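You operate a simulated robot arm through the tools that you are given. There is no shell and no other tool. Be economical: measure what you need, move in short steps, check, and stop when the job is done.

Carry out the task below with a simulated two-armed robot. There is one attempt and no reset: what you move stays moved.

TASK
Put the white bristle bundle from the inside of the top crate behind the lined crate in the inside of the lined blue crate by the cream machine and the green bristle bundle in the inside of the crate of grey brushes. Take the peg from the inside of the top crate behind the lined crate and leave it on top of the blue pad. Turn the red knob to off. Push the yellow press guard shut. Open the fittings drawer, take the clear cup and put it in the inside of the fittings drawer, then shut the drawer. Fetch the blue water tank from the shelf under the packing table and set it on top of the white paper sheets. The order is free. Set down upright: bristle bundle, clear cup, blue water tank. The yellow press guard goes anticlockwise seen from above, to its stop.

It is judged by the outcome, as a careful person would: the job done as asked, and still so three seconds after it is handed in. It fails if anything else is knocked over, pushed out of place, dropped, spilled or broken. Flat cloth is picked up by pressing the open fingertips on it (5 to 10 N) and closing them slowly along it; thin cloth reads only 2 to 8 mm in the jaws.

THE ROBOT
Two 7-joint arms with two-finger grippers on one trunk, on a base that drives. Base frame: it is fixed to the floor where the robot stands at the start and does not move with it; the origin is under the middle of the robot, x ahead of it, y to its left, z up. Units: mm, degrees, N and s.
The left shoulder is at the start at [78, 151, 1014], the right one opposite. With the tool pointing down near the work surface each hand reaches from about 100 to 640 mm from the robot's upright axis, wherever it stands, measured 20 degrees to its own side. Places, roughly: blue pad (7x5x5 cm) [700, 200, 1000]; blue water tank [-750, 10500, 250]; bristle bundle [500, 0, 1000]; clear cup (7x7x8 cm) [-3200, 10300, 900]; fittings drawer [-3700, 7600, 700]; inside of the crate of grey brushes [500, -900, 600]; inside of the fittings drawer [-3700, 7600, 700]; inside of the lined blue crate by the cream machin [500, -1800, 1000]; paper sheets [1000, 7750, 750]; peg (4x4x6 cm) [500, 200, 1000]; red knob [500, 1800, 1400]; yellow press guard [-3600, 8600, 1000]. Payload 2.54 kg a hand.
Tool frame (each hand has its own): the origin (TCP) lies between the finger pads and is the grasp point; the fingertips stand 30 mm ahead of it; z points along the fingers, y is the line along which they close. The gripper opens to 116 mm. The gripper's body begins 95 mm behind the TCP.
Orientation is that of the tool frame in the base frame, as a unit quaternion [x, y, z, w]. With the fingers straight down and closing along the base's y, the tool's x points along the base's -x, its y along +y and its z along -z.

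THE INTERFACE
- The arms move only by the tool servo_tool. It takes "left_steps", "right_steps" or both (then of equal length, played together; a hand with none holds still); each is one flat list of numbers, 7 for each row, row after row: the finger opening in mm, from 0 to 116, then the shift along the tool's x, y, z in units of 20 mm (1.0 is 20 mm), then the turn, a rotation vector about the tool's x, y, z in units of 5 degrees (1.0 is 5 degrees). In form: [jaw, x, y, z, ax, ay, az, jaw, x, y, z, ax, ay, az, ...]. A call has 1 to 8 rows; each row shifts and turns the commanded pose from where the row before left it, along the tool's axes as they then stand. A call with a number of a shift or a turn outside -1 to 1 is refused whole. A row lasts 0.2 s, in which the tool goes at most 50 mm and 8.6 degrees; a call with a longer step from one row to the next is refused whole, and so is a gripper value outside its range. Where a pose cannot be reached the arm comes as near as it can. A force on the tool above 40 N (or 10 N above the force at the start of the call, whichever is more), or a blocked arm, ends the call early, and 0.2 s more pass. Each finger travels about 72 mm/s and halts on what it meets, pressing with about 37 N; the grip force reading is that of the motor and also rises with nothing between the fingers. The clock runs only during rows and for 0.2 s after the last one: add rows that do not move to give the fingers time. The reply holds the time, the measured pose of the TCP, the force on the tool along the base axes, the opening and the grip force, in the units named above and with some noise, with the torque about the TCP (base axes, N m) and any sound that the robot's microphone picked up, and new pictures: "views" is both (left out), scene, wrist or none (wrist: the cameras of the hands that moved).
- Cameras (640 x 400 px; columns grow to the right, rows downward): "scene" is now at [152.9, -36.4, 1176.7]; the picture's right is [-0.38, -0.92, 0.00], its down [-0.11, 0.05, -0.99] and it looks along [0.92, -0.38, -0.12] (base axes); focal length 214 px, centre (320, 200). "left" rides on the left gripper at [69, 15, -122] in its tool frame; the picture's right is [-0.21, 0.98, 0.00], its down [-0.83, -0.18, -0.53] and it looks along [-0.52, -0.11, 0.85] (tool axes); focal length 251 px, centre (320, 200). "right" rides on the right gripper at [69, -15, -122] in its tool frame; the picture's right is [0.21, 0.98, 0.00], its down [-0.83, 0.18, -0.53] and it looks along [-0.52, 0.11, 0.85] (tool axes); focal length 251 px, centre (320, 200). There is no depth. A picture from a camera that has moved, and an enlarged one, comes with that camera's place and axes in the base frame and with its lens.
- lift_body(by): slides the trunk up (or, below 0, down) by that many mm; the arms and the scene camera ride with it, the base frame stays. It gives what a move gives, with no picture.
- roll_base(legs): drives the robot by 1 to 6 legs, each [ahead, left, turn to the left] in mm, mm and degrees, along the robot's own axes; the way and the turn of a leg run together, so that a leg with both is an arc; at most 1500 mm and 180 degrees a leg. The arms and the cameras ride along, it lands a little off, and it stops where it bumps. It gives what a move gives, and a new picture of the scene camera.
- pan_tilt(pan, tilt): turns the head with the scene camera to pan (to the left, within 80 degrees either way) and tilt (down, from -29 to 69), counted from straight ahead of the robot. It gives what a move gives, and a new picture of the scene camera.
- zoom(camera, box): a new picture of the part [left, top, right, bottom] of that camera's present view, enlarged. No time passes.
- finish_job(): hands the job in; it is judged then, once.

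Work in short steps. Places have to be worked out from the pictures, the camera data and where the tool is seen: move nearer, look again, correct. Check each grasp and each placing, and mend what went wrong. You have 207 turns and 260 pictures in all, those below and enlarged ones among them. Open the grippers and draw the arms clear of the work before you hand the job in, unless the task says otherwise; then end with one line.

The tools are called after "Call:" as a command line: name --argument value ..., lists and objects as JSON in quotes. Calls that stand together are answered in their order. servo_tool: Moves the arms, as the interface text tells. Its arguments: {"type":"object","properties":{"left_steps":{"type":"array","items":{"type":"number"}},"right_steps":{"type":"array","items":{"type":"number"}},"views":{"type":"string","enum":["both","scene","wrist","none"]}},"required":[]} The other tools are called the same way: lift_body (by) slides the trunk up or down; roll_base (legs) drives the base; pan_tilt (pan, tilt) turns the head that bears the scene camera; zoom (camera, box) takes an enlarged picture of a part of a camera's view; finish_job () hands the job in.

At the start:

```text
t: 0.0
left_position: [401.3, 72.7, 1222.5]
left_tcp_rot: [0.0, 1.0, 0.001, 0.0]
left_force: [-0.3, -0.2, 0.3]
left_wrist_torque: [-0.03, 0.02, -0.02]
left_width: 116.2
left_finger_force: 0.0
right_position: [357.3, -195.8, 1225.0]
right_tcp_rot: [0.0, 1.0, 0.0, 0.0]
right_force: [0.0, 0.1, -0.5]
right_wrist_torque: [0.0, -0.03, 0.01]
right_width: 116.2
right_finger_force: 0.1
trunk travel left (down, up): [-251.0, 38.0]
robot x, y, heading: [0.8, -2.3, 0.1]
head pan, tilt: [-22.6, 7.1]
```

scene: 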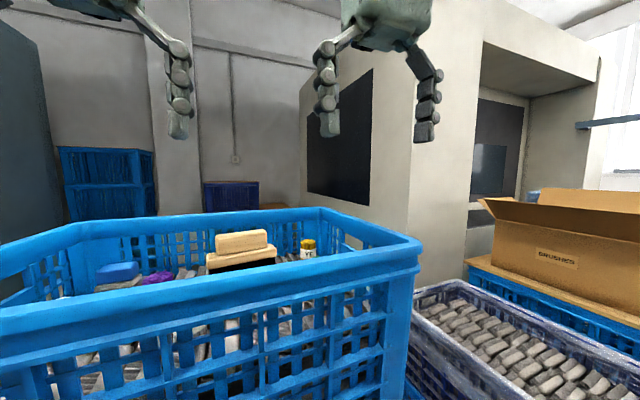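
right: 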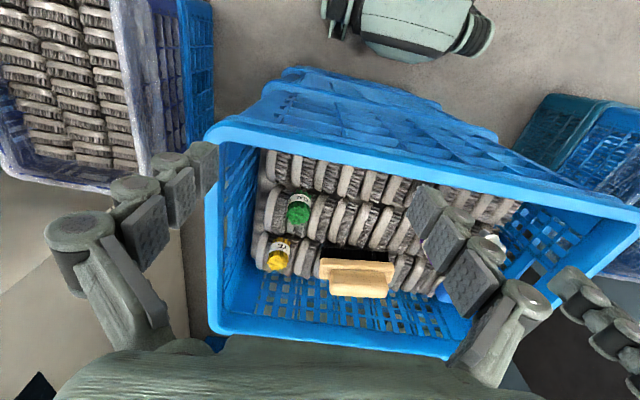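
left: 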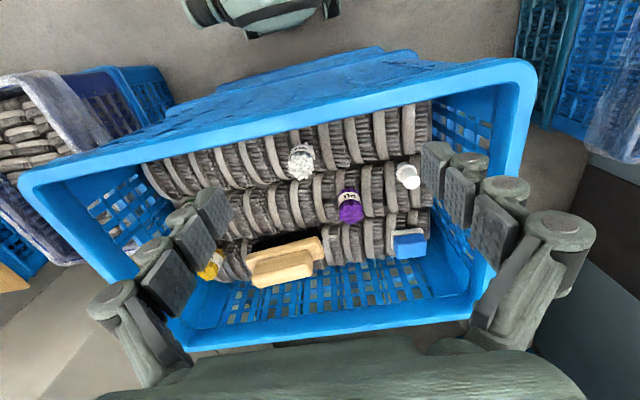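

I'll look closely at the crate contents first.

Call:
zoom --camera "left" --box '[140, 90, 480, 310]'

Call:
zoom --camera "right" --box '[200, 100, 520, 360]'

Call:
pan_tilt --pan 0 --tilt 45

```text
1.82 times, centred on (310, 200) of left
camera zoom: at [332.1, 87.7, 1341.7], right [0.21, 0.98, 0.0], down [0.83, -0.18, 0.53], along [0.52, -0.11, -0.85], focal length 457 px, centre (338, 200)
```

zoom: 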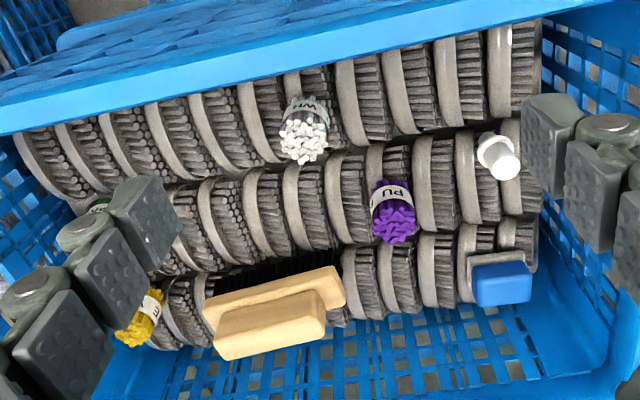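

```text
1.54 times, centred on (360, 230) of right
camera zoom: at [288.7, -210.9, 1348.2], right [-0.21, 0.98, 0.0], down [0.83, 0.18, 0.53], along [0.52, 0.11, -0.85], focal length 387 px, centre (258, 154)
```

zoom: 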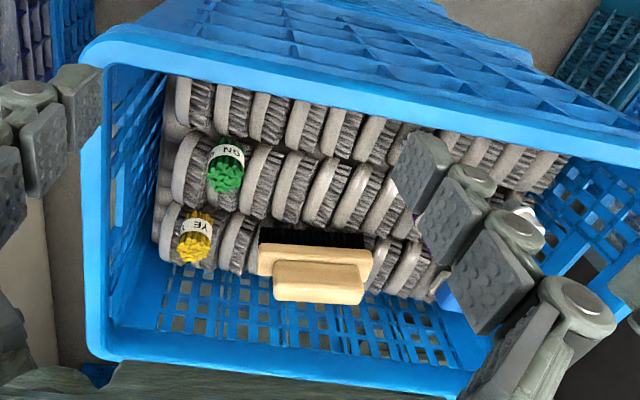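

```text
t: 1.0
left_position: [401.1, 72.7, 1220.7]
left_tcp_rot: [0.0, 1.0, 0.0, 0.0]
left_force: [0.1, -0.8, -0.1]
left_wrist_torque: [0.01, 0.01, 0.02]
left_width: 116.0
left_finger_force: 0.1
right_position: [357.5, -195.2, 1224.8]
right_tcp_rot: [0.0, 1.0, -0.001, 0.001]
right_force: [0.5, 1.0, 0.6]
right_wrist_torque: [0.01, 0.02, 0.01]
right_width: 115.9
right_finger_force: 0.0
trunk travel left (down, up): [-251.0, 38.0]
robot x, y, heading: [-1.1, -1.4, -0.0]
head pan, tilt: [0.0, 45.0]
camera scene: at [148.9, -0.9, 1117.1], right [0.0, -1.0, 0.0], down [-0.71, 0.0, -0.71], along [0.71, 0.0, -0.71], focal length 214 px, centre (320, 200)
```

scene: 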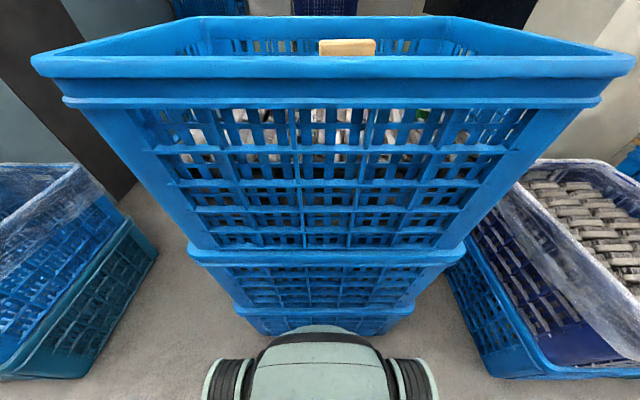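

The peg stands around [535,187] with its top near z 985. I move the left hand above it with a narrower jaw and look again.

Call:
servo_tool --left_steps '[76, -0.95, 0.8, 0.7, 0, 0, 0, 76, -0.95, 0.8, 0.7, 0, 0, 0, 76, -0.95, 0.8, 0.7, 0, 0, 0, 76, -0.95, 0.8, 0.7, 0, 0, 0, 76, -0.95, 0.8, 0.7, 0, 0, 0, 76, -0.95, 0.8, 0.7, 0, 0, 0, 76, -0.95, 0.8, 0.7, 0, 0, 0]' --views "wrist"

```text
t: 2.6
left_position: [534.8, 184.7, 1121.6]
left_tcp_rot: [0.0, 1.0, 0.001, 0.0]
left_force: [-0.4, 0.3, 0.0]
left_wrist_torque: [0.01, 0.02, 0.0]
left_width: 75.7
left_finger_force: 0.0
right_position: [359.4, -194.9, 1224.3]
right_tcp_rot: [0.0, 1.0, 0.0, 0.0]
right_force: [0.8, 0.1, 0.3]
right_wrist_torque: [-0.03, 0.02, 0.05]
right_width: 115.9
right_finger_force: 0.0
trunk travel left (down, up): [-251.0, 38.0]
robot x, y, heading: [-3.3, -0.8, 0.0]
head pan, tilt: [0.0, 45.0]
camera left: at [466.2, 198.7, 1242.6], right [0.22, 0.98, 0.0], down [0.83, -0.18, 0.53], along [0.52, -0.12, -0.85], focal length 251 px, centre (320, 200)
```

left: 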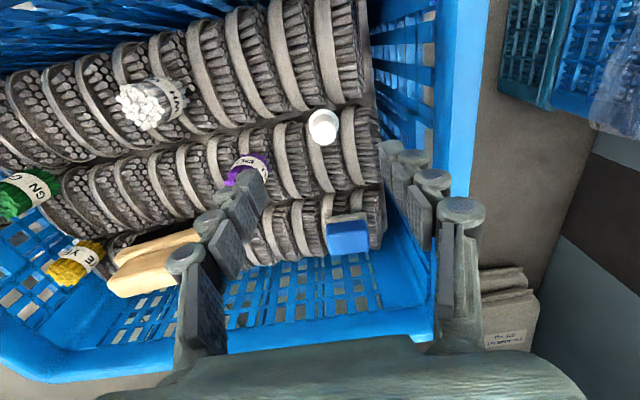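

Call:
zoom --camera "left" --box '[240, 80, 420, 280]'

Call:
zoom --camera "left" --box '[0, 50, 280, 300]'

```text
2.00 times, centred on (330, 180) of left
camera zoom: at [466.2, 198.7, 1242.6], right [0.22, 0.98, 0.0], down [0.83, -0.18, 0.53], along [0.52, -0.12, -0.85], focal length 503 px, centre (300, 240)
```

zoom: 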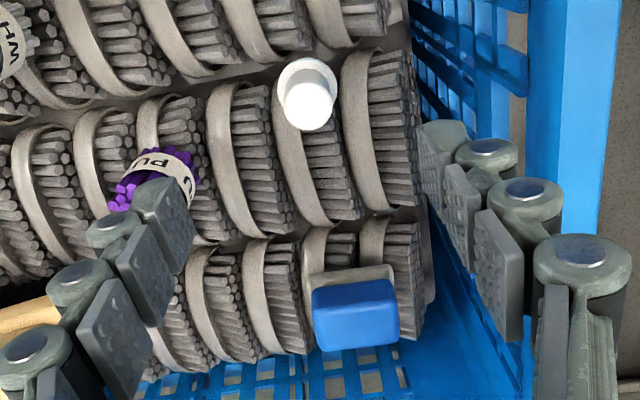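

```text
1.60 times, centred on (140, 175) of left
camera zoom: at [466.2, 198.7, 1242.6], right [0.22, 0.98, 0.0], down [0.83, -0.18, 0.53], along [0.52, -0.12, -0.85], focal length 402 px, centre (608, 240)
```

zoom: 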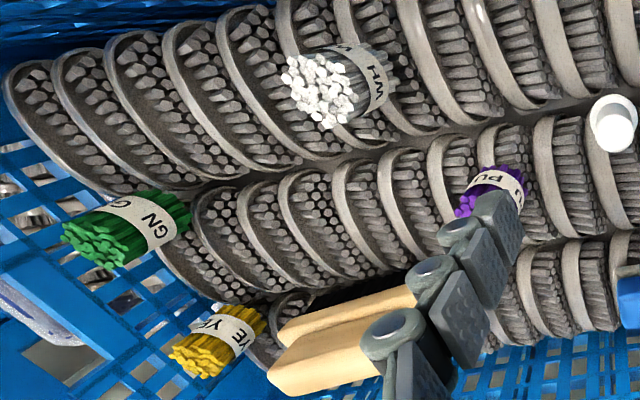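

Peg top estimated at [530,186,1002]. I descend partway and check alignment.

Call:
servo_tool --left_steps '[76, 0.25, 0.05, 1, 0, 0, 0, 76, 0, 0, 1, 0, 0, 0, 76, 0, 0, 1, 0, 0, 0, 76, 0, 0, 1, 0, 0, 0]' --views "wrist"

```text
t: 3.6
left_position: [528.4, 186.9, 1040.7]
left_tcp_rot: [-0.001, 1.0, 0.0, 0.001]
left_force: [-0.2, 0.2, -0.6]
left_wrist_torque: [0.01, -0.02, 0.01]
left_width: 75.8
left_finger_force: 0.2
right_position: [357.4, -194.7, 1226.4]
right_tcp_rot: [-0.001, 1.0, 0.0, 0.0]
right_force: [-0.8, 0.4, -0.3]
right_wrist_torque: [0.01, 0.02, -0.01]
right_width: 116.2
right_finger_force: 0.1
trunk travel left (down, up): [-251.0, 38.0]
robot x, y, heading: [1.4, 0.2, -0.2]
head pan, tilt: [0.0, 45.0]
camera left: at [460.4, 202.1, 1161.8], right [0.21, 0.98, 0.0], down [0.83, -0.18, 0.53], along [0.52, -0.11, -0.85], focal length 251 px, centre (320, 200)
```

left: 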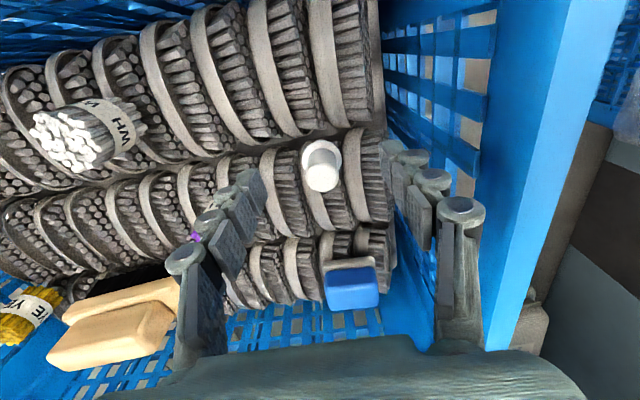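

The peg looks aligned (x≈529, y≈187, top ≈ 1010). I descend to about z 993 and check.

Call:
servo_tool --left_steps '[76, 0, 0, 0.8, 0, 0, 0, 76, 0, 0, 0.8, 0, 0, 0, 76, 0, 0, 0.8, 0, 0, 0]' --views "wrist"

```text
t: 4.4
left_position: [529.1, 186.8, 992.6]
left_tcp_rot: [0.0, 1.0, -0.001, 0.0]
left_force: [0.0, 0.1, -0.1]
left_wrist_torque: [0.0, 0.02, 0.01]
left_width: 76.2
left_finger_force: 0.0
right_position: [358.0, -195.7, 1225.4]
right_tcp_rot: [0.0, 1.0, -0.001, 0.0]
right_force: [-0.2, 0.0, 0.5]
right_wrist_torque: [-0.01, -0.03, 0.04]
right_width: 116.1
right_finger_force: 0.0
trunk travel left (down, up): [-251.0, 38.0]
robot x, y, heading: [0.1, 0.1, -0.1]
head pan, tilt: [0.0, 45.0]
camera left: at [459.9, 200.6, 1114.1], right [0.21, 0.98, 0.0], down [0.83, -0.18, 0.53], along [0.52, -0.11, -0.85], focal length 251 px, centre (320, 200)
```

left: 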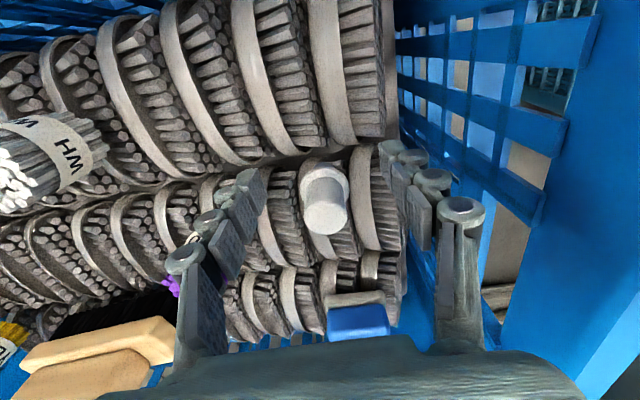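

The fingers straddle the peg. I go 5 mm lower, shift 3 mm left and close.

Call:
servo_tool --left_steps '[76, 0, 0.15, 0.3, 0, 0, 0, 50, 0, 0, 0, 0, 0, 0, 30, 0, 0, 0, 0, 0, 0, 15, 0, 0, 0, 0, 0, 0, 10, 0, 0, 0, 0, 0, 0, 10, 0, 0, 0, 0, 0, 0]' --views "wrist"

```text
t: 5.8
left_position: [529.4, 190.4, 988.7]
left_tcp_rot: [0.0, 1.0, 0.001, 0.0]
left_force: [0.0, -0.1, 0.4]
left_wrist_torque: [-0.03, 0.03, 0.04]
left_width: 29.5
left_finger_force: 36.7
right_position: [357.7, -195.6, 1226.6]
right_tcp_rot: [0.001, 1.0, 0.0, 0.0]
right_force: [0.2, -0.2, -0.1]
right_wrist_torque: [0.03, 0.01, -0.01]
right_width: 116.0
right_finger_force: 0.1
trunk travel left (down, up): [-251.0, 38.0]
robot x, y, heading: [-0.9, -4.5, 0.4]
head pan, tilt: [0.0, 45.0]
camera left: at [459.7, 204.2, 1109.6], right [0.21, 0.98, 0.0], down [0.83, -0.18, 0.53], along [0.52, -0.11, -0.85], focal length 251 px, centre (320, 200)
```

left: 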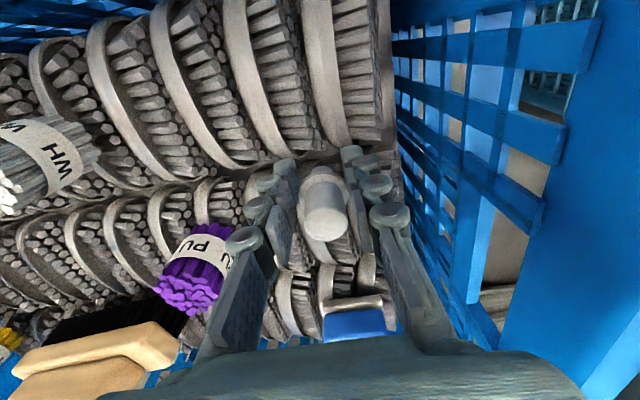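

Gripped at 29.5 mm. I lift and look at the pad.

Call:
servo_tool --left_steps '[10, 0, 0, -1, 0, 0, 0, 10, 0, 0, -1, 0, 0, 0, 10, 0, 0, -1, 0, 0, 0, 10, 0, 0, -1, 0, 0, 0, 10, -1, 0, -1, 0, 0, 0, 10, -1, 0, 0, 0, 0, 0, 10, -1, 0, 0, 0, 0, 0, 10, -1, 0, 0, 0, 0, 0]' --views "wrist"

Call:
pan_tilt --pan 12 --tilt 10

```text
t: 7.6
left_position: [609.8, 188.4, 1088.4]
left_tcp_rot: [0.0, 1.0, 0.0, 0.0]
left_force: [0.5, -0.3, 1.0]
left_wrist_torque: [0.02, -0.01, 0.01]
left_width: 29.3
left_finger_force: 36.9
right_position: [357.6, -195.7, 1225.2]
right_tcp_rot: [0.0, 1.0, 0.0, 0.0]
right_force: [0.2, 0.8, 0.4]
right_wrist_torque: [-0.02, 0.05, 0.02]
right_width: 115.9
right_finger_force: 0.0
trunk travel left (down, up): [-251.0, 38.0]
robot x, y, heading: [-3.1, 4.3, 0.0]
head pan, tilt: [0.0, 45.0]
camera left: at [540.0, 203.3, 1209.6], right [0.22, 0.98, 0.0], down [0.83, -0.18, 0.53], along [0.52, -0.11, -0.85], focal length 251 px, centre (320, 200)
```

left: 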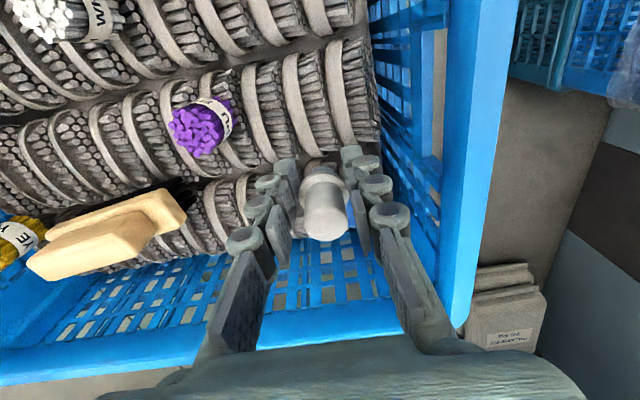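

```text
t: 8.7
left_position: [608.2, 188.3, 1089.3]
left_tcp_rot: [0.0, 1.0, 0.0, 0.0]
left_force: [-0.2, 0.8, -0.4]
left_wrist_torque: [0.01, 0.05, -0.01]
left_width: 29.5
left_finger_force: 36.8
right_position: [358.0, -196.0, 1226.0]
right_tcp_rot: [0.0, 1.0, 0.0, 0.0]
right_force: [0.1, 0.1, 0.6]
right_wrist_torque: [-0.02, 0.01, 0.01]
right_width: 116.0
right_finger_force: 0.1
trunk travel left (down, up): [-251.0, 38.0]
robot x, y, heading: [1.2, 2.9, -0.2]
head pan, tilt: [12.0, 10.0]
camera scene: at [158.6, 18.4, 1171.9], right [0.21, -0.98, 0.0], down [-0.17, -0.04, -0.98], along [0.96, 0.2, -0.17], focal length 214 px, centre (320, 200)
```

scene: 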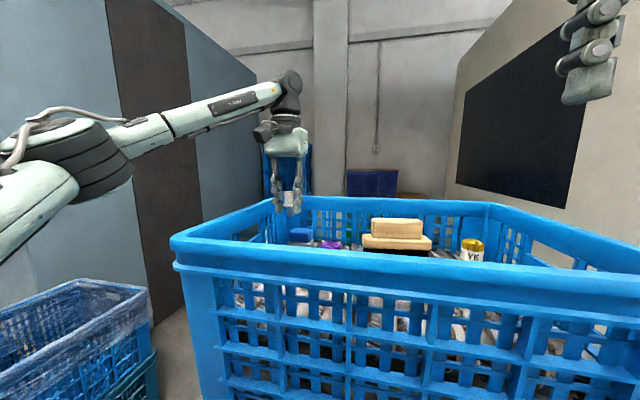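

Call:
zoom --camera "scene" --box '[250, 170, 360, 270]'

```text
4.00 times, centred on (305, 220) of scene
camera zoom: at [158.6, 18.4, 1171.9], right [0.21, -0.98, 0.0], down [-0.17, -0.04, -0.98], along [0.96, 0.2, -0.17], focal length 858 px, centre (380, 120)
```

zoom: 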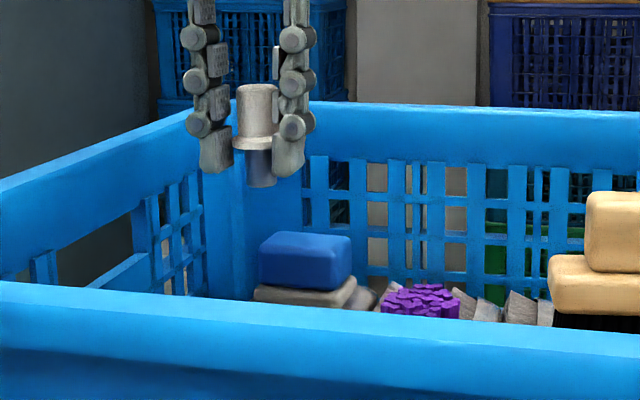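

The pad's top centre is about [673,186,1000]; the peg's foot is 35 mm under the TCP. I move over it, and lower to just above.

Call:
servo_tool --left_steps '[10, -0.8, -0.03, 0, 0, 0, 0, 10, -0.8, -0.03, 0, 0, 0, 0, 10, -0.8, -0.03, 0, 0, 0, 0, 10, -0.8, -0.03, 0, 0, 0, 0, 10, 0, 0, 0.8, 0, 0, 0, 10, 0, 0, 0.8, 0, 0, 0]' --views "none"

Call:
zoom --camera "scene" --box '[250, 170, 360, 270]'

Call:
zoom --camera "left" --box '[240, 130, 440, 330]'

```text
t: 10.1
left_position: [671.9, 187.1, 1057.7]
left_tcp_rot: [0.0, 1.0, -0.001, 0.001]
left_force: [0.3, -0.5, -0.3]
left_wrist_torque: [-0.01, 0.0, -0.01]
left_width: 29.2
left_finger_force: 36.9
right_position: [357.2, -195.4, 1225.5]
right_tcp_rot: [0.0, 1.0, 0.0, 0.0]
right_force: [-0.1, -0.5, -0.3]
right_wrist_torque: [0.0, 0.02, -0.01]
right_width: 115.9
right_finger_force: 0.0
trunk travel left (down, up): [-251.0, 38.0]
robot x, y, heading: [-2.5, -0.2, 0.2]
head pan, tilt: [12.0, 10.0]
```

```text
4.00 times, centred on (305, 220) of scene
camera zoom: at [158.8, 18.4, 1172.0], right [0.21, -0.98, 0.0], down [-0.17, -0.04, -0.98], along [0.96, 0.2, -0.17], focal length 858 px, centre (380, 120)
```

zoom: 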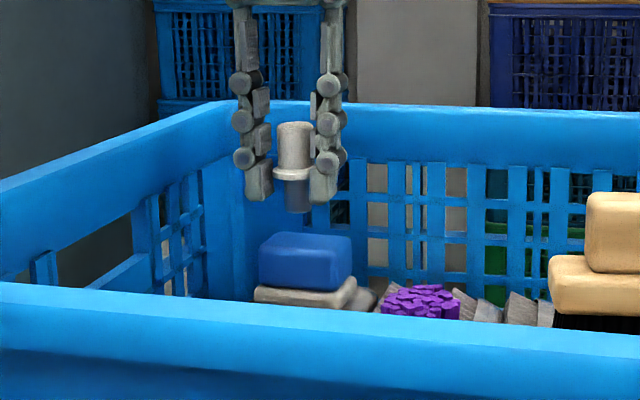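

```text
2.00 times, centred on (340, 230) of left
camera zoom: at [603.5, 201.8, 1177.0], right [0.21, 0.98, 0.0], down [0.83, -0.18, 0.53], along [0.52, -0.11, -0.85], focal length 503 px, centre (280, 140)
```

zoom: 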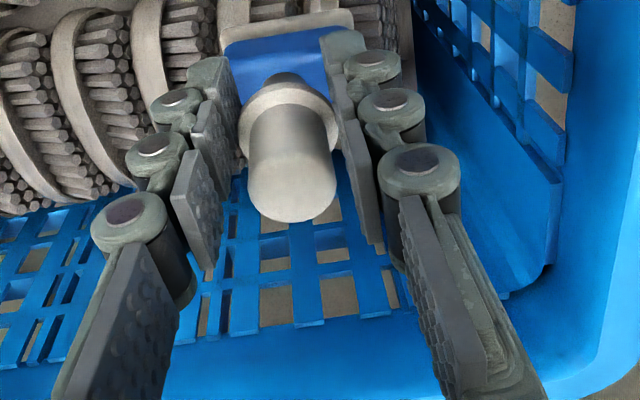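

Small correction: 5 mm ahead, 3 mm to the right, then lower gently in small steps.

Call:
servo_tool --left_steps '[10, -0.25, -0.15, 0.25, 0, 0, 0, 10, 0, 0, 0.25, 0, 0, 0, 10, 0, 0, 0.2, 0, 0, 0]' --views "none"

Call:
zoom --camera "scene" --box '[250, 170, 360, 270]'

```text
t: 10.8
left_position: [676.3, 183.8, 1043.3]
left_tcp_rot: [0.0, 1.0, 0.0, 0.0]
left_force: [-0.4, -0.2, -1.3]
left_wrist_torque: [0.02, 0.03, 0.0]
left_width: 29.0
left_finger_force: 37.2
right_position: [356.6, -195.3, 1226.0]
right_tcp_rot: [-0.001, 1.0, 0.001, 0.0]
right_force: [-0.1, -0.8, -0.1]
right_wrist_torque: [-0.01, -0.01, 0.0]
right_width: 115.8
right_finger_force: 0.1
trunk travel left (down, up): [-251.0, 38.0]
robot x, y, heading: [2.4, -4.1, -0.0]
head pan, tilt: [12.0, 10.0]
```

```text
4.00 times, centred on (305, 220) of scene
camera zoom: at [158.7, 18.5, 1172.0], right [0.21, -0.98, 0.0], down [-0.17, -0.04, -0.98], along [0.96, 0.2, -0.17], focal length 858 px, centre (380, 120)
```

zoom: 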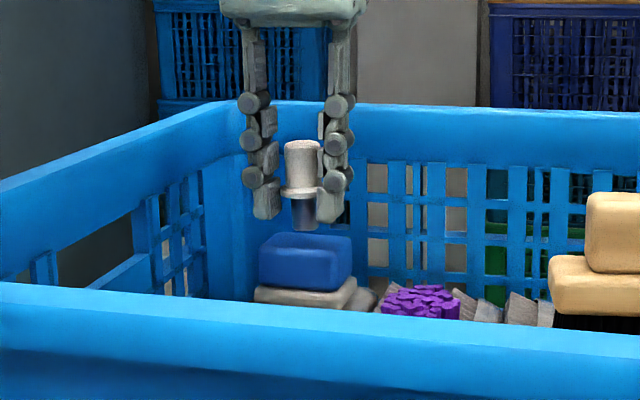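

Call:
servo_tool --left_steps '[10, 0, 0, 0.15, 0, 0, 0, 10, 0, 0, 0.15, 0, 0, 0, 10, 0, 0, 0.1, 0, 0, 0]' --views "none"

Call:
zoom --camera "scene" --box '[250, 170, 360, 270]'

```text
t: 11.7
left_position: [678.1, 182.8, 1034.0]
left_tcp_rot: [0.0, 1.0, 0.0, 0.0]
left_force: [-0.3, -0.2, -1.0]
left_wrist_torque: [0.0, 0.04, -0.02]
left_width: 29.0
left_finger_force: 37.1
right_position: [357.6, -195.8, 1225.0]
right_tcp_rot: [-0.001, 1.0, 0.0, 0.0]
right_force: [0.2, 0.0, -0.4]
right_wrist_torque: [0.0, -0.05, -0.02]
right_width: 116.3
right_finger_force: 0.1
trunk travel left (down, up): [-251.0, 38.0]
robot x, y, heading: [2.7, -0.1, 0.3]
head pan, tilt: [12.0, 10.0]
```

```text
4.00 times, centred on (305, 220) of scene
camera zoom: at [158.6, 18.5, 1172.0], right [0.21, -0.98, 0.0], down [-0.17, -0.04, -0.98], along [0.96, 0.2, -0.17], focal length 858 px, centre (380, 120)
```

zoom: 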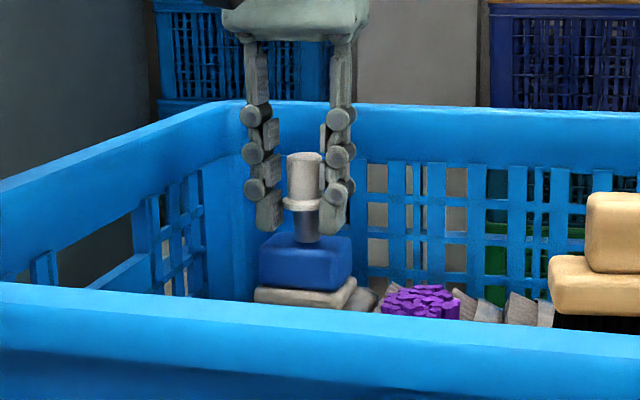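

Almost touching; I lower by 1 mm steps until a force appears.

Call:
servo_tool --left_steps '[10, 0, 0, 0.06, 0, 0, 0, 10, 0, 0, 0.06, 0, 0, 0, 10, 0, 0, 0.06, 0, 0, 0]' --views "none"

```text
t: 12.4
left_position: [677.8, 183.4, 1030.9]
left_tcp_rot: [0.0, 1.0, 0.0, 0.001]
left_force: [-0.2, 0.5, 0.5]
left_wrist_torque: [0.02, 0.0, 0.01]
left_width: 29.2
left_finger_force: 37.1
right_position: [357.5, -195.0, 1226.6]
right_tcp_rot: [0.0, 1.0, 0.0, 0.001]
right_force: [0.0, 0.3, 0.4]
right_wrist_torque: [-0.01, -0.03, 0.02]
right_width: 116.0
right_finger_force: 0.0
trunk travel left (down, up): [-251.0, 38.0]
robot x, y, heading: [2.1, 0.8, -0.0]
head pan, tilt: [12.0, 10.0]
```

Call:
servo_tool --left_steps '[10, 0, 0, 0.06, 0, 0, 0, 10, 0, 0, 0.06, 0, 0, 0, 10, 0, 0, 0.06, 0, 0, 0]' --views "none"

Call:
zoom --camera "scene" --box '[250, 170, 360, 270]'

```text
t: 13.2
left_position: [678.0, 183.9, 1029.6]
left_tcp_rot: [0.0, 1.0, -0.001, 0.002]
left_force: [2.0, 1.3, 12.6]
left_wrist_torque: [0.13, -0.23, -0.04]
left_width: 29.2
left_finger_force: 37.2
right_position: [356.7, -195.3, 1226.7]
right_tcp_rot: [0.001, 1.0, 0.0, 0.001]
right_force: [-0.2, 0.3, -0.7]
right_wrist_torque: [0.02, 0.01, -0.02]
right_width: 115.8
right_finger_force: 0.0
trunk travel left (down, up): [-251.0, 38.0]
robot x, y, heading: [0.8, 1.4, 0.1]
head pan, tilt: [12.0, 10.0]
```

```text
4.00 times, centred on (305, 220) of scene
camera zoom: at [157.5, 18.2, 1172.4], right [0.21, -0.98, 0.0], down [-0.17, -0.04, -0.98], along [0.96, 0.2, -0.17], focal length 858 px, centre (380, 120)
```

zoom: 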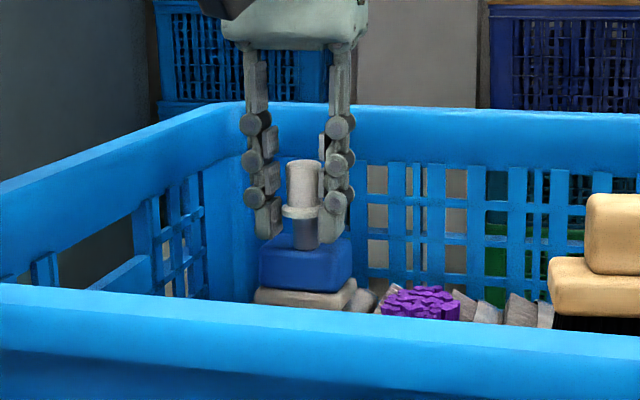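

Contact. I ease up 1 mm, open slowly, and rise.

Call:
servo_tool --left_steps '[10, 0, 0, -0.06, 0, 0, 0, 31, 0, 0, 0, 0, 0, 0, 36, 0, 0, 0, 0, 0, 0, 50, 0, 0, 0, 0, 0, 0, 60, 0, 0, 0, 0, 0, 0, 60, 0, 0, -0.5, 0, 0, 0, 60, 0, 0, -1, 0, 0, 0, 60, 0, 0, -1, 0, 0, 0]' --views "none"

Call:
zoom --camera "scene" --box '[250, 170, 360, 270]'

```text
t: 15.1
left_position: [677.9, 183.0, 1078.5]
left_tcp_rot: [0.001, 1.0, 0.0, 0.0]
left_force: [0.4, -0.6, -1.3]
left_wrist_torque: [-0.01, 0.02, 0.02]
left_width: 60.4
left_finger_force: 0.1
right_position: [356.6, -195.6, 1225.6]
right_tcp_rot: [0.0, 1.0, 0.0, 0.001]
right_force: [-0.2, -0.1, -0.4]
right_wrist_torque: [-0.01, -0.02, 0.0]
right_width: 116.3
right_finger_force: 0.0
trunk travel left (down, up): [-251.0, 38.0]
robot x, y, heading: [-0.5, 1.1, 0.0]
head pan, tilt: [12.0, 10.0]
```

```text
4.00 times, centred on (305, 220) of scene
camera zoom: at [158.1, 18.2, 1172.1], right [0.21, -0.98, 0.0], down [-0.17, -0.04, -0.98], along [0.96, 0.2, -0.17], focal length 858 px, centre (380, 120)
```

zoom: 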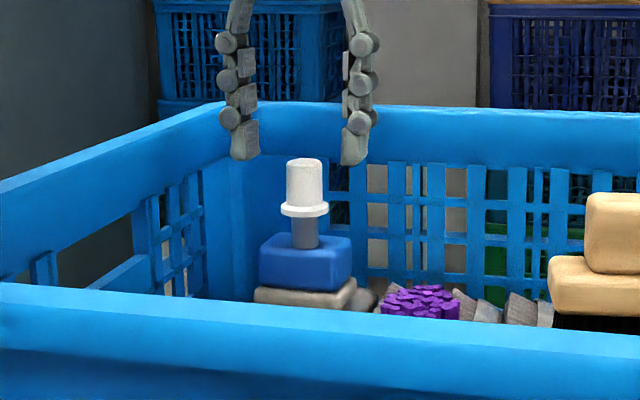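

Peg placed. Estimates: white top [478,29,1003], green top [536,-192,1004]. I bring the left hand over white and the right hand over green.

Call:
servo_tool --left_steps '[70, 1, -0.77, -0.3, 0, 0, 0, 70, 1, -0.77, -0.3, 0, 0, 0, 70, 1, -0.77, -0.3, 0, 0, 0, 70, 1, -0.77, -0.3, 0, 0, 0, 70, 1, -0.77, 0, 0, 0, 0, 70, 1, -0.77, 0, 0, 0, 0, 70, 1, -0.77, 0, 0, 0, 0, 70, 1, -0.77, 0, 0, 0, 0]' --right_steps '[70, -1, 0, 0.6, 0, 0, 0, 70, -1, 0, 0.6, 0, 0, 0, 70, -1, 0, 0.6, 0, 0, 0, 70, -1, 0, 0.6, 0, 0, 0, 70, -1, 0, 0.6, 0, 0, 0, 70, -1, 0, 0.6, 0, 0, 0, 70, -1, 0, 0.6, 0, 0, 0, 70, -1, 0, 0.6, 0, 0, 0]' --views "none"

Call:
servo_tool --left_steps '[70, 1, -0.77, 0.5, 0, 0, 0, 70, 1, -0.77, 0.5, 0, 0, 0]' --right_steps '[70, -0.95, 0.1, 0.7, 0, 0, 0, 70, 0, 0, 0.7, 0, 0, 0]' --views "wrist"

```text
t: 16.9
left_position: [519.1, 60.5, 1103.6]
left_tcp_rot: [0.0, 1.0, 0.0, 0.0]
left_force: [-0.4, -0.1, -0.3]
left_wrist_torque: [0.03, 0.0, 0.01]
left_width: 70.0
left_finger_force: 0.0
right_position: [517.4, -193.7, 1128.1]
right_tcp_rot: [0.001, 1.0, 0.0, -0.001]
right_force: [0.2, 0.8, 0.8]
right_wrist_torque: [0.0, 0.0, 0.0]
right_width: 69.9
right_finger_force: 0.1
trunk travel left (down, up): [-251.0, 38.0]
robot x, y, heading: [0.8, 3.2, 0.0]
head pan, tilt: [12.0, 10.0]
```

```text
t: 17.4
left_position: [479.8, 30.5, 1084.3]
left_tcp_rot: [0.0, 1.0, -0.001, 0.0]
left_force: [-0.2, -0.1, 0.4]
left_wrist_torque: [0.0, 0.02, -0.02]
left_width: 69.9
left_finger_force: 0.0
right_position: [535.5, -192.7, 1101.1]
right_tcp_rot: [-0.001, 1.0, 0.001, 0.001]
right_force: [-0.5, -0.2, 0.5]
right_wrist_torque: [0.01, 0.02, 0.01]
right_width: 70.1
right_finger_force: 0.0
trunk travel left (down, up): [-251.0, 38.0]
robot x, y, heading: [-1.4, -2.4, -0.1]
head pan, tilt: [12.0, 10.0]
camera right: at [466.4, -208.5, 1223.6], right [-0.21, 0.98, 0.0], down [0.83, 0.18, 0.53], along [0.52, 0.11, -0.85], focal length 251 px, centre (320, 200)
camera left: at [410.4, 44.9, 1205.7], right [0.21, 0.98, 0.0], down [0.83, -0.18, 0.53], along [0.52, -0.11, -0.85], focal length 251 px, centre (320, 200)
```

right: 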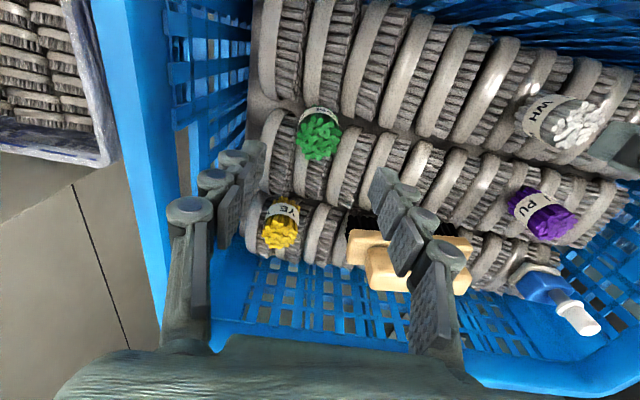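
left: 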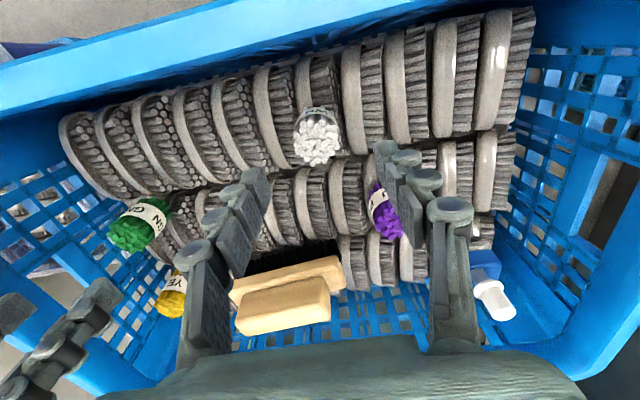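

Both nearly centred. I lower both to about z 1015 and check.

Call:
servo_tool --left_steps '[66, 0.1, -0.15, 0.85, 0, 0, 0, 66, 0, 0, 0.85, 0, 0, 0, 66, 0, 0, 0.85, 0, 0, 0, 66, 0, 0, 0.85, 0, 0, 0]' --right_steps '[66, -0.05, -0.15, 1, 0, 0, 0, 66, 0, 0, 1, 0, 0, 0, 66, 0, 0, 1, 0, 0, 0, 66, 0, 0, 1, 0, 0, 0]' --views "wrist"

```text
t: 18.4
left_position: [475.0, 27.4, 1017.0]
left_tcp_rot: [-0.001, 1.0, 0.0, 0.003]
left_force: [-0.5, 0.5, -0.4]
left_wrist_torque: [0.01, -0.01, 0.02]
left_width: 66.0
left_finger_force: 0.1
right_position: [536.8, -198.0, 1023.8]
right_tcp_rot: [0.0, 1.0, 0.0, 0.002]
right_force: [-0.3, 0.3, -0.5]
right_wrist_torque: [-0.02, 0.0, 0.0]
right_width: 65.9
right_finger_force: 0.0
trunk travel left (down, up): [-251.0, 38.0]
robot x, y, heading: [5.1, 0.8, 0.1]
head pan, tilt: [12.0, 10.0]
camera right: at [467.2, -214.0, 1145.8], right [-0.21, 0.98, 0.0], down [0.82, 0.18, 0.54], along [0.52, 0.12, -0.84], focal length 251 px, centre (320, 200)
camera left: at [405.2, 41.7, 1138.4], right [0.21, 0.98, 0.0], down [0.82, -0.18, 0.54], along [0.53, -0.11, -0.84], focal length 251 px, centre (320, 200)
```

right: 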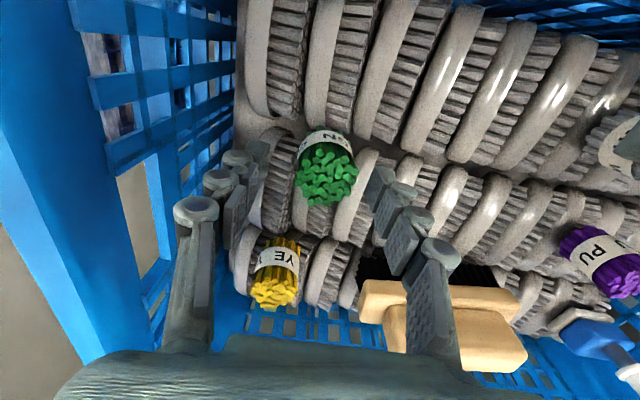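
left: 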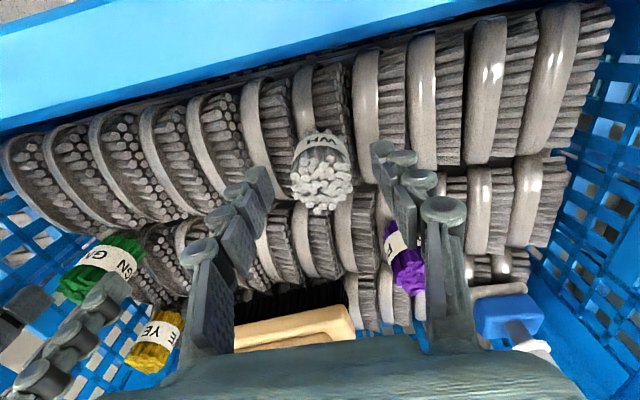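

Aligned. I descend to about z 978 and close both.

Call:
servo_tool --left_steps '[66, -0.1, 0, 0.7, 0, 0, 0, 66, 0, 0, 0.7, 0, 0, 0, 66, 0, 0, 0.6, 0, 0, 0, 40, 0, 0, 0, 0, 0, 0, 20, 0, 0, 0, 0, 0, 0, 10, 0, 0, 0, 0, 0, 0, 10, 0, 0, 0, 0, 0, 0]' --right_steps '[66, 0, 0.15, 0.8, 0, 0, 0, 66, 0, 0, 0.8, 0, 0, 0, 66, 0, 0, 0.65, 0, 0, 0, 40, 0, 0, 0, 0, 0, 0, 20, 0, 0, 0, 0, 0, 0, 10, 0, 0, 0, 0, 0, 0, 10, 0, 0, 0, 0, 0, 0]' --views "wrist"

```text
t: 20.2
left_position: [471.4, 22.7, 1013.6]
left_tcp_rot: [-0.002, 0.999, -0.002, 0.046]
left_force: [0.4, 0.7, -0.8]
left_wrist_torque: [-0.02, -0.01, 0.01]
left_width: 39.2
left_finger_force: 37.1
right_position: [527.7, -195.6, 986.2]
right_tcp_rot: [-0.001, 1.0, 0.004, 0.009]
right_force: [-6.5, -1.0, 28.7]
right_wrist_torque: [-0.17, -0.11, -0.1]
right_width: 38.7
right_finger_force: 36.8
trunk travel left (down, up): [-251.0, 38.0]
robot x, y, heading: [-1.3, 0.9, 0.0]
head pan, tilt: [12.0, 10.0]
stopped in row 7 (left hand): the arm was blocked; the commanded pose is now the measured one
camera right: at [457.4, -212.7, 1107.6], right [-0.22, 0.98, 0.0], down [0.82, 0.18, 0.55], along [0.54, 0.12, -0.83], focal length 251 px, centre (320, 200)
camera left: at [391.7, 38.0, 1127.0], right [0.21, 0.98, 0.02], down [0.77, -0.18, 0.61], along [0.6, -0.11, -0.79], focal length 251 px, centre (320, 200)
```

right: 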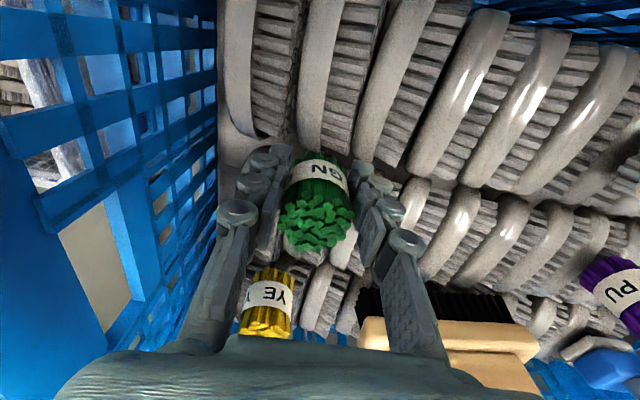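
left: 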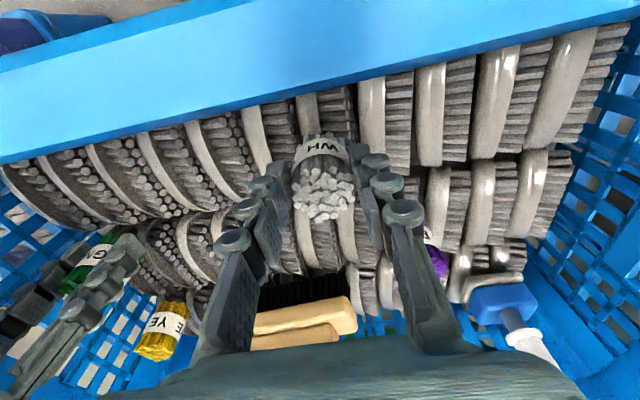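

Both grips read ~39 mm (bundle width). The left arm stopped higher but has the bundle's upper part. I lift both gently and check.

Call:
servo_tool --left_steps '[10, 0, 0, -0.3, 0, 0, 0, 10, 0, 0, -0.5, 0, 0, 0, 10, 0, 0, -0.7, 0, 0, 0, 10, 0, 0, -1, 0, 0, 0, 10, 0, 0, -1, 0, 0, 0]' --right_steps '[10, 0, 0, -0.3, 0, 0, 0, 10, 0, 0, -0.5, 0, 0, 0, 10, 0, 0, -0.7, 0, 0, 0, 10, 0, 0, -1, 0, 0, 0, 10, 0, 0, -1, 0, 0, 0]' --views "both"

```text
t: 21.4
left_position: [476.4, 26.3, 1066.7]
left_tcp_rot: [-0.001, 1.0, -0.002, 0.03]
left_force: [0.2, -0.4, -0.6]
left_wrist_torque: [-0.01, 0.06, 0.02]
left_width: 39.0
left_finger_force: 36.8
right_position: [539.1, -192.0, 1045.9]
right_tcp_rot: [0.0, 1.0, 0.0, 0.0]
right_force: [0.6, -0.4, -1.4]
right_wrist_torque: [0.01, 0.0, -0.01]
right_width: 38.4
right_finger_force: 36.7
trunk travel left (down, up): [-251.0, 38.0]
robot x, y, heading: [-5.3, -0.4, 0.2]
head pan, tilt: [12.0, 10.0]
camera scene: at [159.0, 18.3, 1171.6], right [0.21, -0.98, 0.0], down [-0.17, -0.04, -0.98], along [0.96, 0.2, -0.17], focal length 214 px, centre (320, 200)
camera right: at [469.7, -207.8, 1169.1], right [-0.21, 0.98, 0.0], down [0.83, 0.18, 0.53], along [0.52, 0.11, -0.85], focal length 251 px, centre (320, 200)
camera left: at [400.5, 41.2, 1183.3], right [0.21, 0.98, 0.01], down [0.79, -0.18, 0.58], along [0.57, -0.12, -0.81], focal length 251 px, centre (320, 200)
```

scene: 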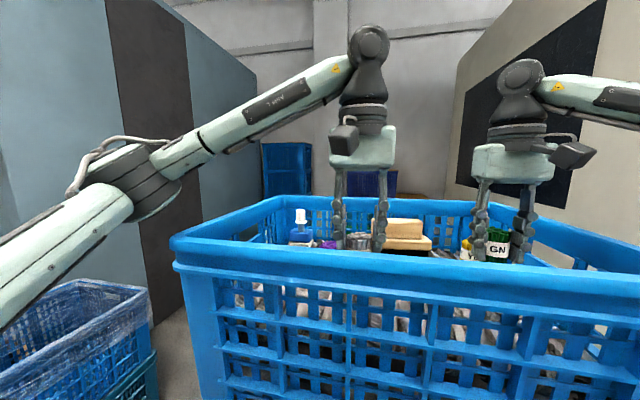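
right: 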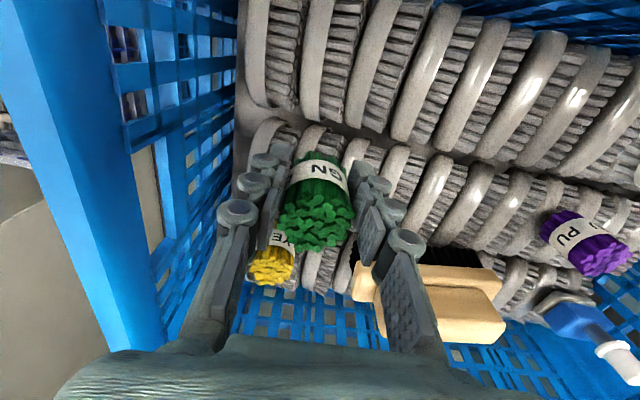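
left: 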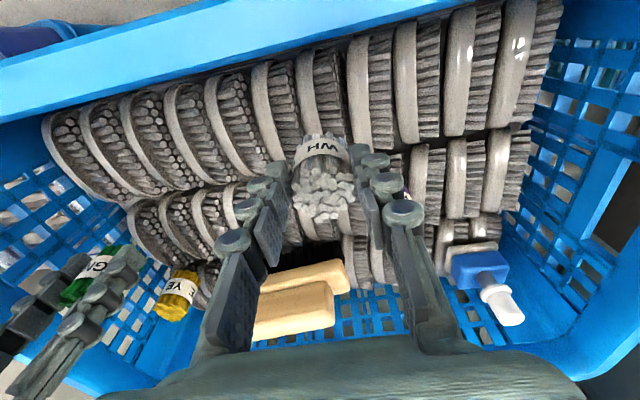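

Both bundles held. I raise both hands well clear of the rim.

Call:
servo_tool --left_steps '[10, 0, 0, -1, 0, 0, 0, 10, 0, 0, -1, 0, 0, 0, 10, 0, 0, -1, 0, 0, 0, 10, 0, 0, -1, 0, 0, 0, 10, 0, 0, -1, 0, 0, 0, 10, 0, 0, -1, 0, 0, 0, 10, 0, 0, -1, 0, 0, 0, 10, 0, 0, -1, 0, 0, 0]' --right_steps '[10, 0, 0, -1, 0, 0, 0, 10, 0, 0, -1, 0, 0, 0, 10, 0, 0, -1, 0, 0, 0, 10, 0, 0, -1, 0, 0, 0, 10, 0, 0, -1, 0, 0, 0, 10, 0, 0, -1, 0, 0, 0, 10, 0, 0, -1, 0, 0, 0, 10, 0, 0, -1, 0, 0, 0]' --views "none"

Call:
servo_tool --left_steps '[10, 0.4, 0, 0, 0, 0, 0, 10, 0.4, 0, 0, 0, 0, 0, 10, 0.4, 0, 0, 0, 0, 0, 10, 0.4, 0, 0, 0, 0, 0, 10, 0.4, 0, 0, 0, 0, 0, 10, 0.4, 0, 0, 0, 0, 0, 10, 0.4, 0, 0, 0, 0, 0, 10, 0.4, 0, 0, 0, 0, 0]' --right_steps '[10, 1, 0, 0, 0, 0, 0, 10, 1, 0, 0, 0, 0, 0, 10, 1, 0, 0, 0, 0, 0, 10, 1, 0, 0, 0, 0, 0, 10, 1, 0, 0, 0, 0, 0, 10, 1, 0, 0, 0, 0, 0, 10, 1, 0, 0, 0, 0, 0, 10, 1, 0, 0, 0, 0, 0]' --views "none"

Call:
pan_tilt --pan -60 --tilt 30

```text
t: 23.2
left_position: [466.1, 29.5, 1230.1]
left_tcp_rot: [-0.001, 1.0, -0.003, 0.03]
left_force: [0.2, -0.4, -0.4]
left_wrist_torque: [0.0, -0.01, -0.03]
left_width: 39.1
left_finger_force: 37.5
right_position: [535.3, -192.0, 1212.1]
right_tcp_rot: [0.0, 1.0, -0.001, 0.002]
right_force: [-0.4, -0.3, -0.5]
right_wrist_torque: [0.01, -0.02, 0.03]
right_width: 38.6
right_finger_force: 36.7
trunk travel left (down, up): [-251.0, 38.0]
robot x, y, heading: [3.8, 1.1, -0.3]
head pan, tilt: [12.0, 10.0]
```

```text
t: 25.1
left_position: [402.6, 28.7, 1225.2]
left_tcp_rot: [0.0, 1.0, -0.002, 0.031]
left_force: [0.2, -1.2, 0.0]
left_wrist_torque: [0.0, 0.01, 0.0]
left_width: 39.1
left_finger_force: 37.1
right_position: [377.8, -194.1, 1206.7]
right_tcp_rot: [0.0, 1.0, -0.001, -0.001]
right_force: [0.5, 0.4, -1.5]
right_wrist_torque: [0.03, -0.04, 0.02]
right_width: 38.4
right_finger_force: 37.8
trunk travel left (down, up): [-251.0, 38.0]
robot x, y, heading: [-1.0, -0.6, 0.1]
head pan, tilt: [12.0, 10.0]
```

```text
t: 26.5
left_position: [402.6, 27.1, 1224.6]
left_tcp_rot: [0.0, 1.0, -0.002, 0.029]
left_force: [0.2, -0.5, -0.8]
left_wrist_torque: [0.01, 0.03, 0.0]
left_width: 39.2
left_finger_force: 37.6
right_position: [379.0, -194.4, 1204.7]
right_tcp_rot: [0.0, 1.0, 0.0, 0.0]
right_force: [0.1, 0.5, -1.3]
right_wrist_torque: [0.02, -0.02, 0.0]
right_width: 38.4
right_finger_force: 36.6
trunk travel left (down, up): [-251.0, 38.0]
robot x, y, heading: [1.4, 1.1, -0.1]
head pan, tilt: [-60.0, 30.0]
camera scene: at [113.0, -79.0, 1139.7], right [-0.87, -0.5, 0.0], down [-0.25, 0.43, -0.87], along [0.43, -0.75, -0.5], focal length 214 px, centre (320, 200)
```

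scene: 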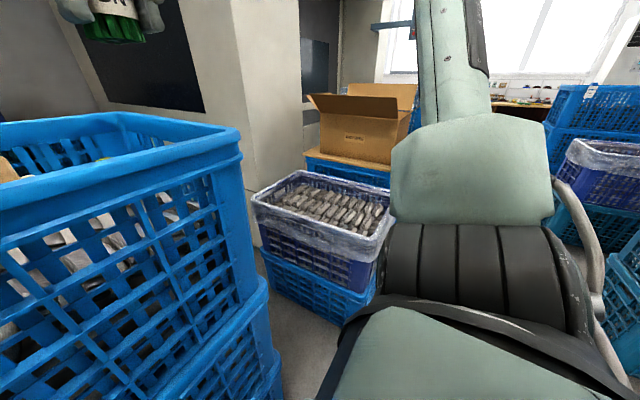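

I check the space to the right before driving.

Call:
pan_tilt --pan -80 --tilt 50

Call:
pan_tilt --pan -35 --tilt 35

```text
t: 27.3
left_position: [403.2, 26.6, 1223.6]
left_tcp_rot: [-0.001, 1.0, -0.002, 0.03]
left_force: [-1.1, -0.9, -0.5]
left_wrist_torque: [-0.03, 0.05, -0.03]
left_width: 39.2
left_finger_force: 36.9
right_position: [377.7, -194.3, 1206.3]
right_tcp_rot: [0.0, 1.0, 0.0, 0.001]
right_force: [0.0, -0.2, -0.6]
right_wrist_torque: [0.0, -0.01, -0.02]
right_width: 38.4
right_finger_force: 36.3
trunk travel left (down, up): [-251.0, 38.0]
robot x, y, heading: [-1.2, -0.5, 0.2]
head pan, tilt: [-80.0, 50.0]
camera scene: at [81.1, -76.6, 1110.2], right [-0.98, -0.17, 0.0], down [-0.13, 0.75, -0.64], along [0.11, -0.63, -0.77], focal length 214 px, centre (320, 200)
```

scene: 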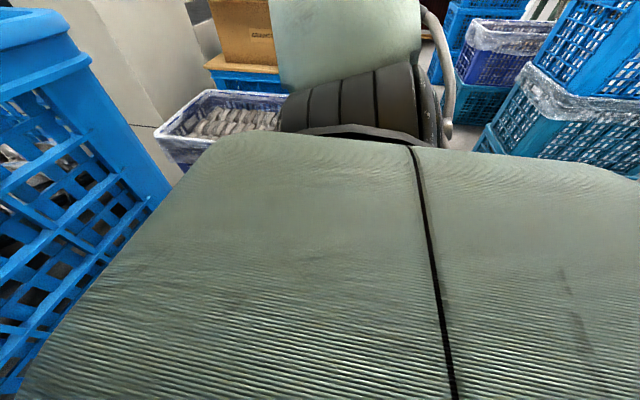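

```text
t: 28.4
left_position: [401.9, 29.7, 1225.6]
left_tcp_rot: [-0.002, 1.0, -0.002, 0.03]
left_force: [-0.5, 0.0, -0.3]
left_wrist_torque: [0.02, 0.05, -0.04]
left_width: 38.9
left_finger_force: 37.1
right_position: [379.2, -194.8, 1206.6]
right_tcp_rot: [0.0, 1.0, 0.001, 0.0]
right_force: [-1.4, -0.4, -0.2]
right_wrist_torque: [0.01, 0.02, 0.01]
right_width: 38.4
right_finger_force: 36.5
trunk travel left (down, up): [-251.0, 38.0]
robot x, y, heading: [-2.8, -0.2, -0.0]
head pan, tilt: [-35.0, 35.0]
camera scene: at [139.8, -51.3, 1131.8], right [-0.57, -0.82, 0.0], down [-0.47, 0.33, -0.82], along [0.67, -0.47, -0.57], focal length 214 px, centre (320, 200)
```

scene: 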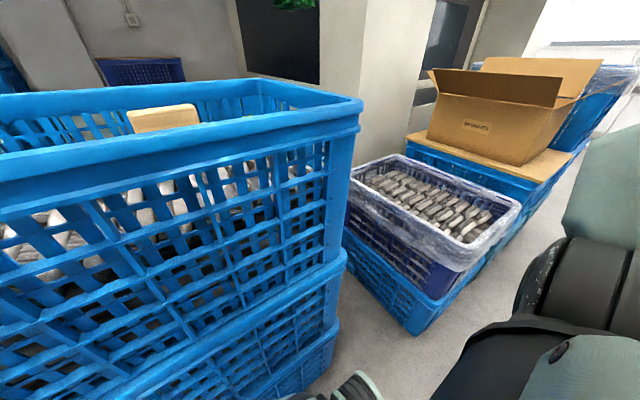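

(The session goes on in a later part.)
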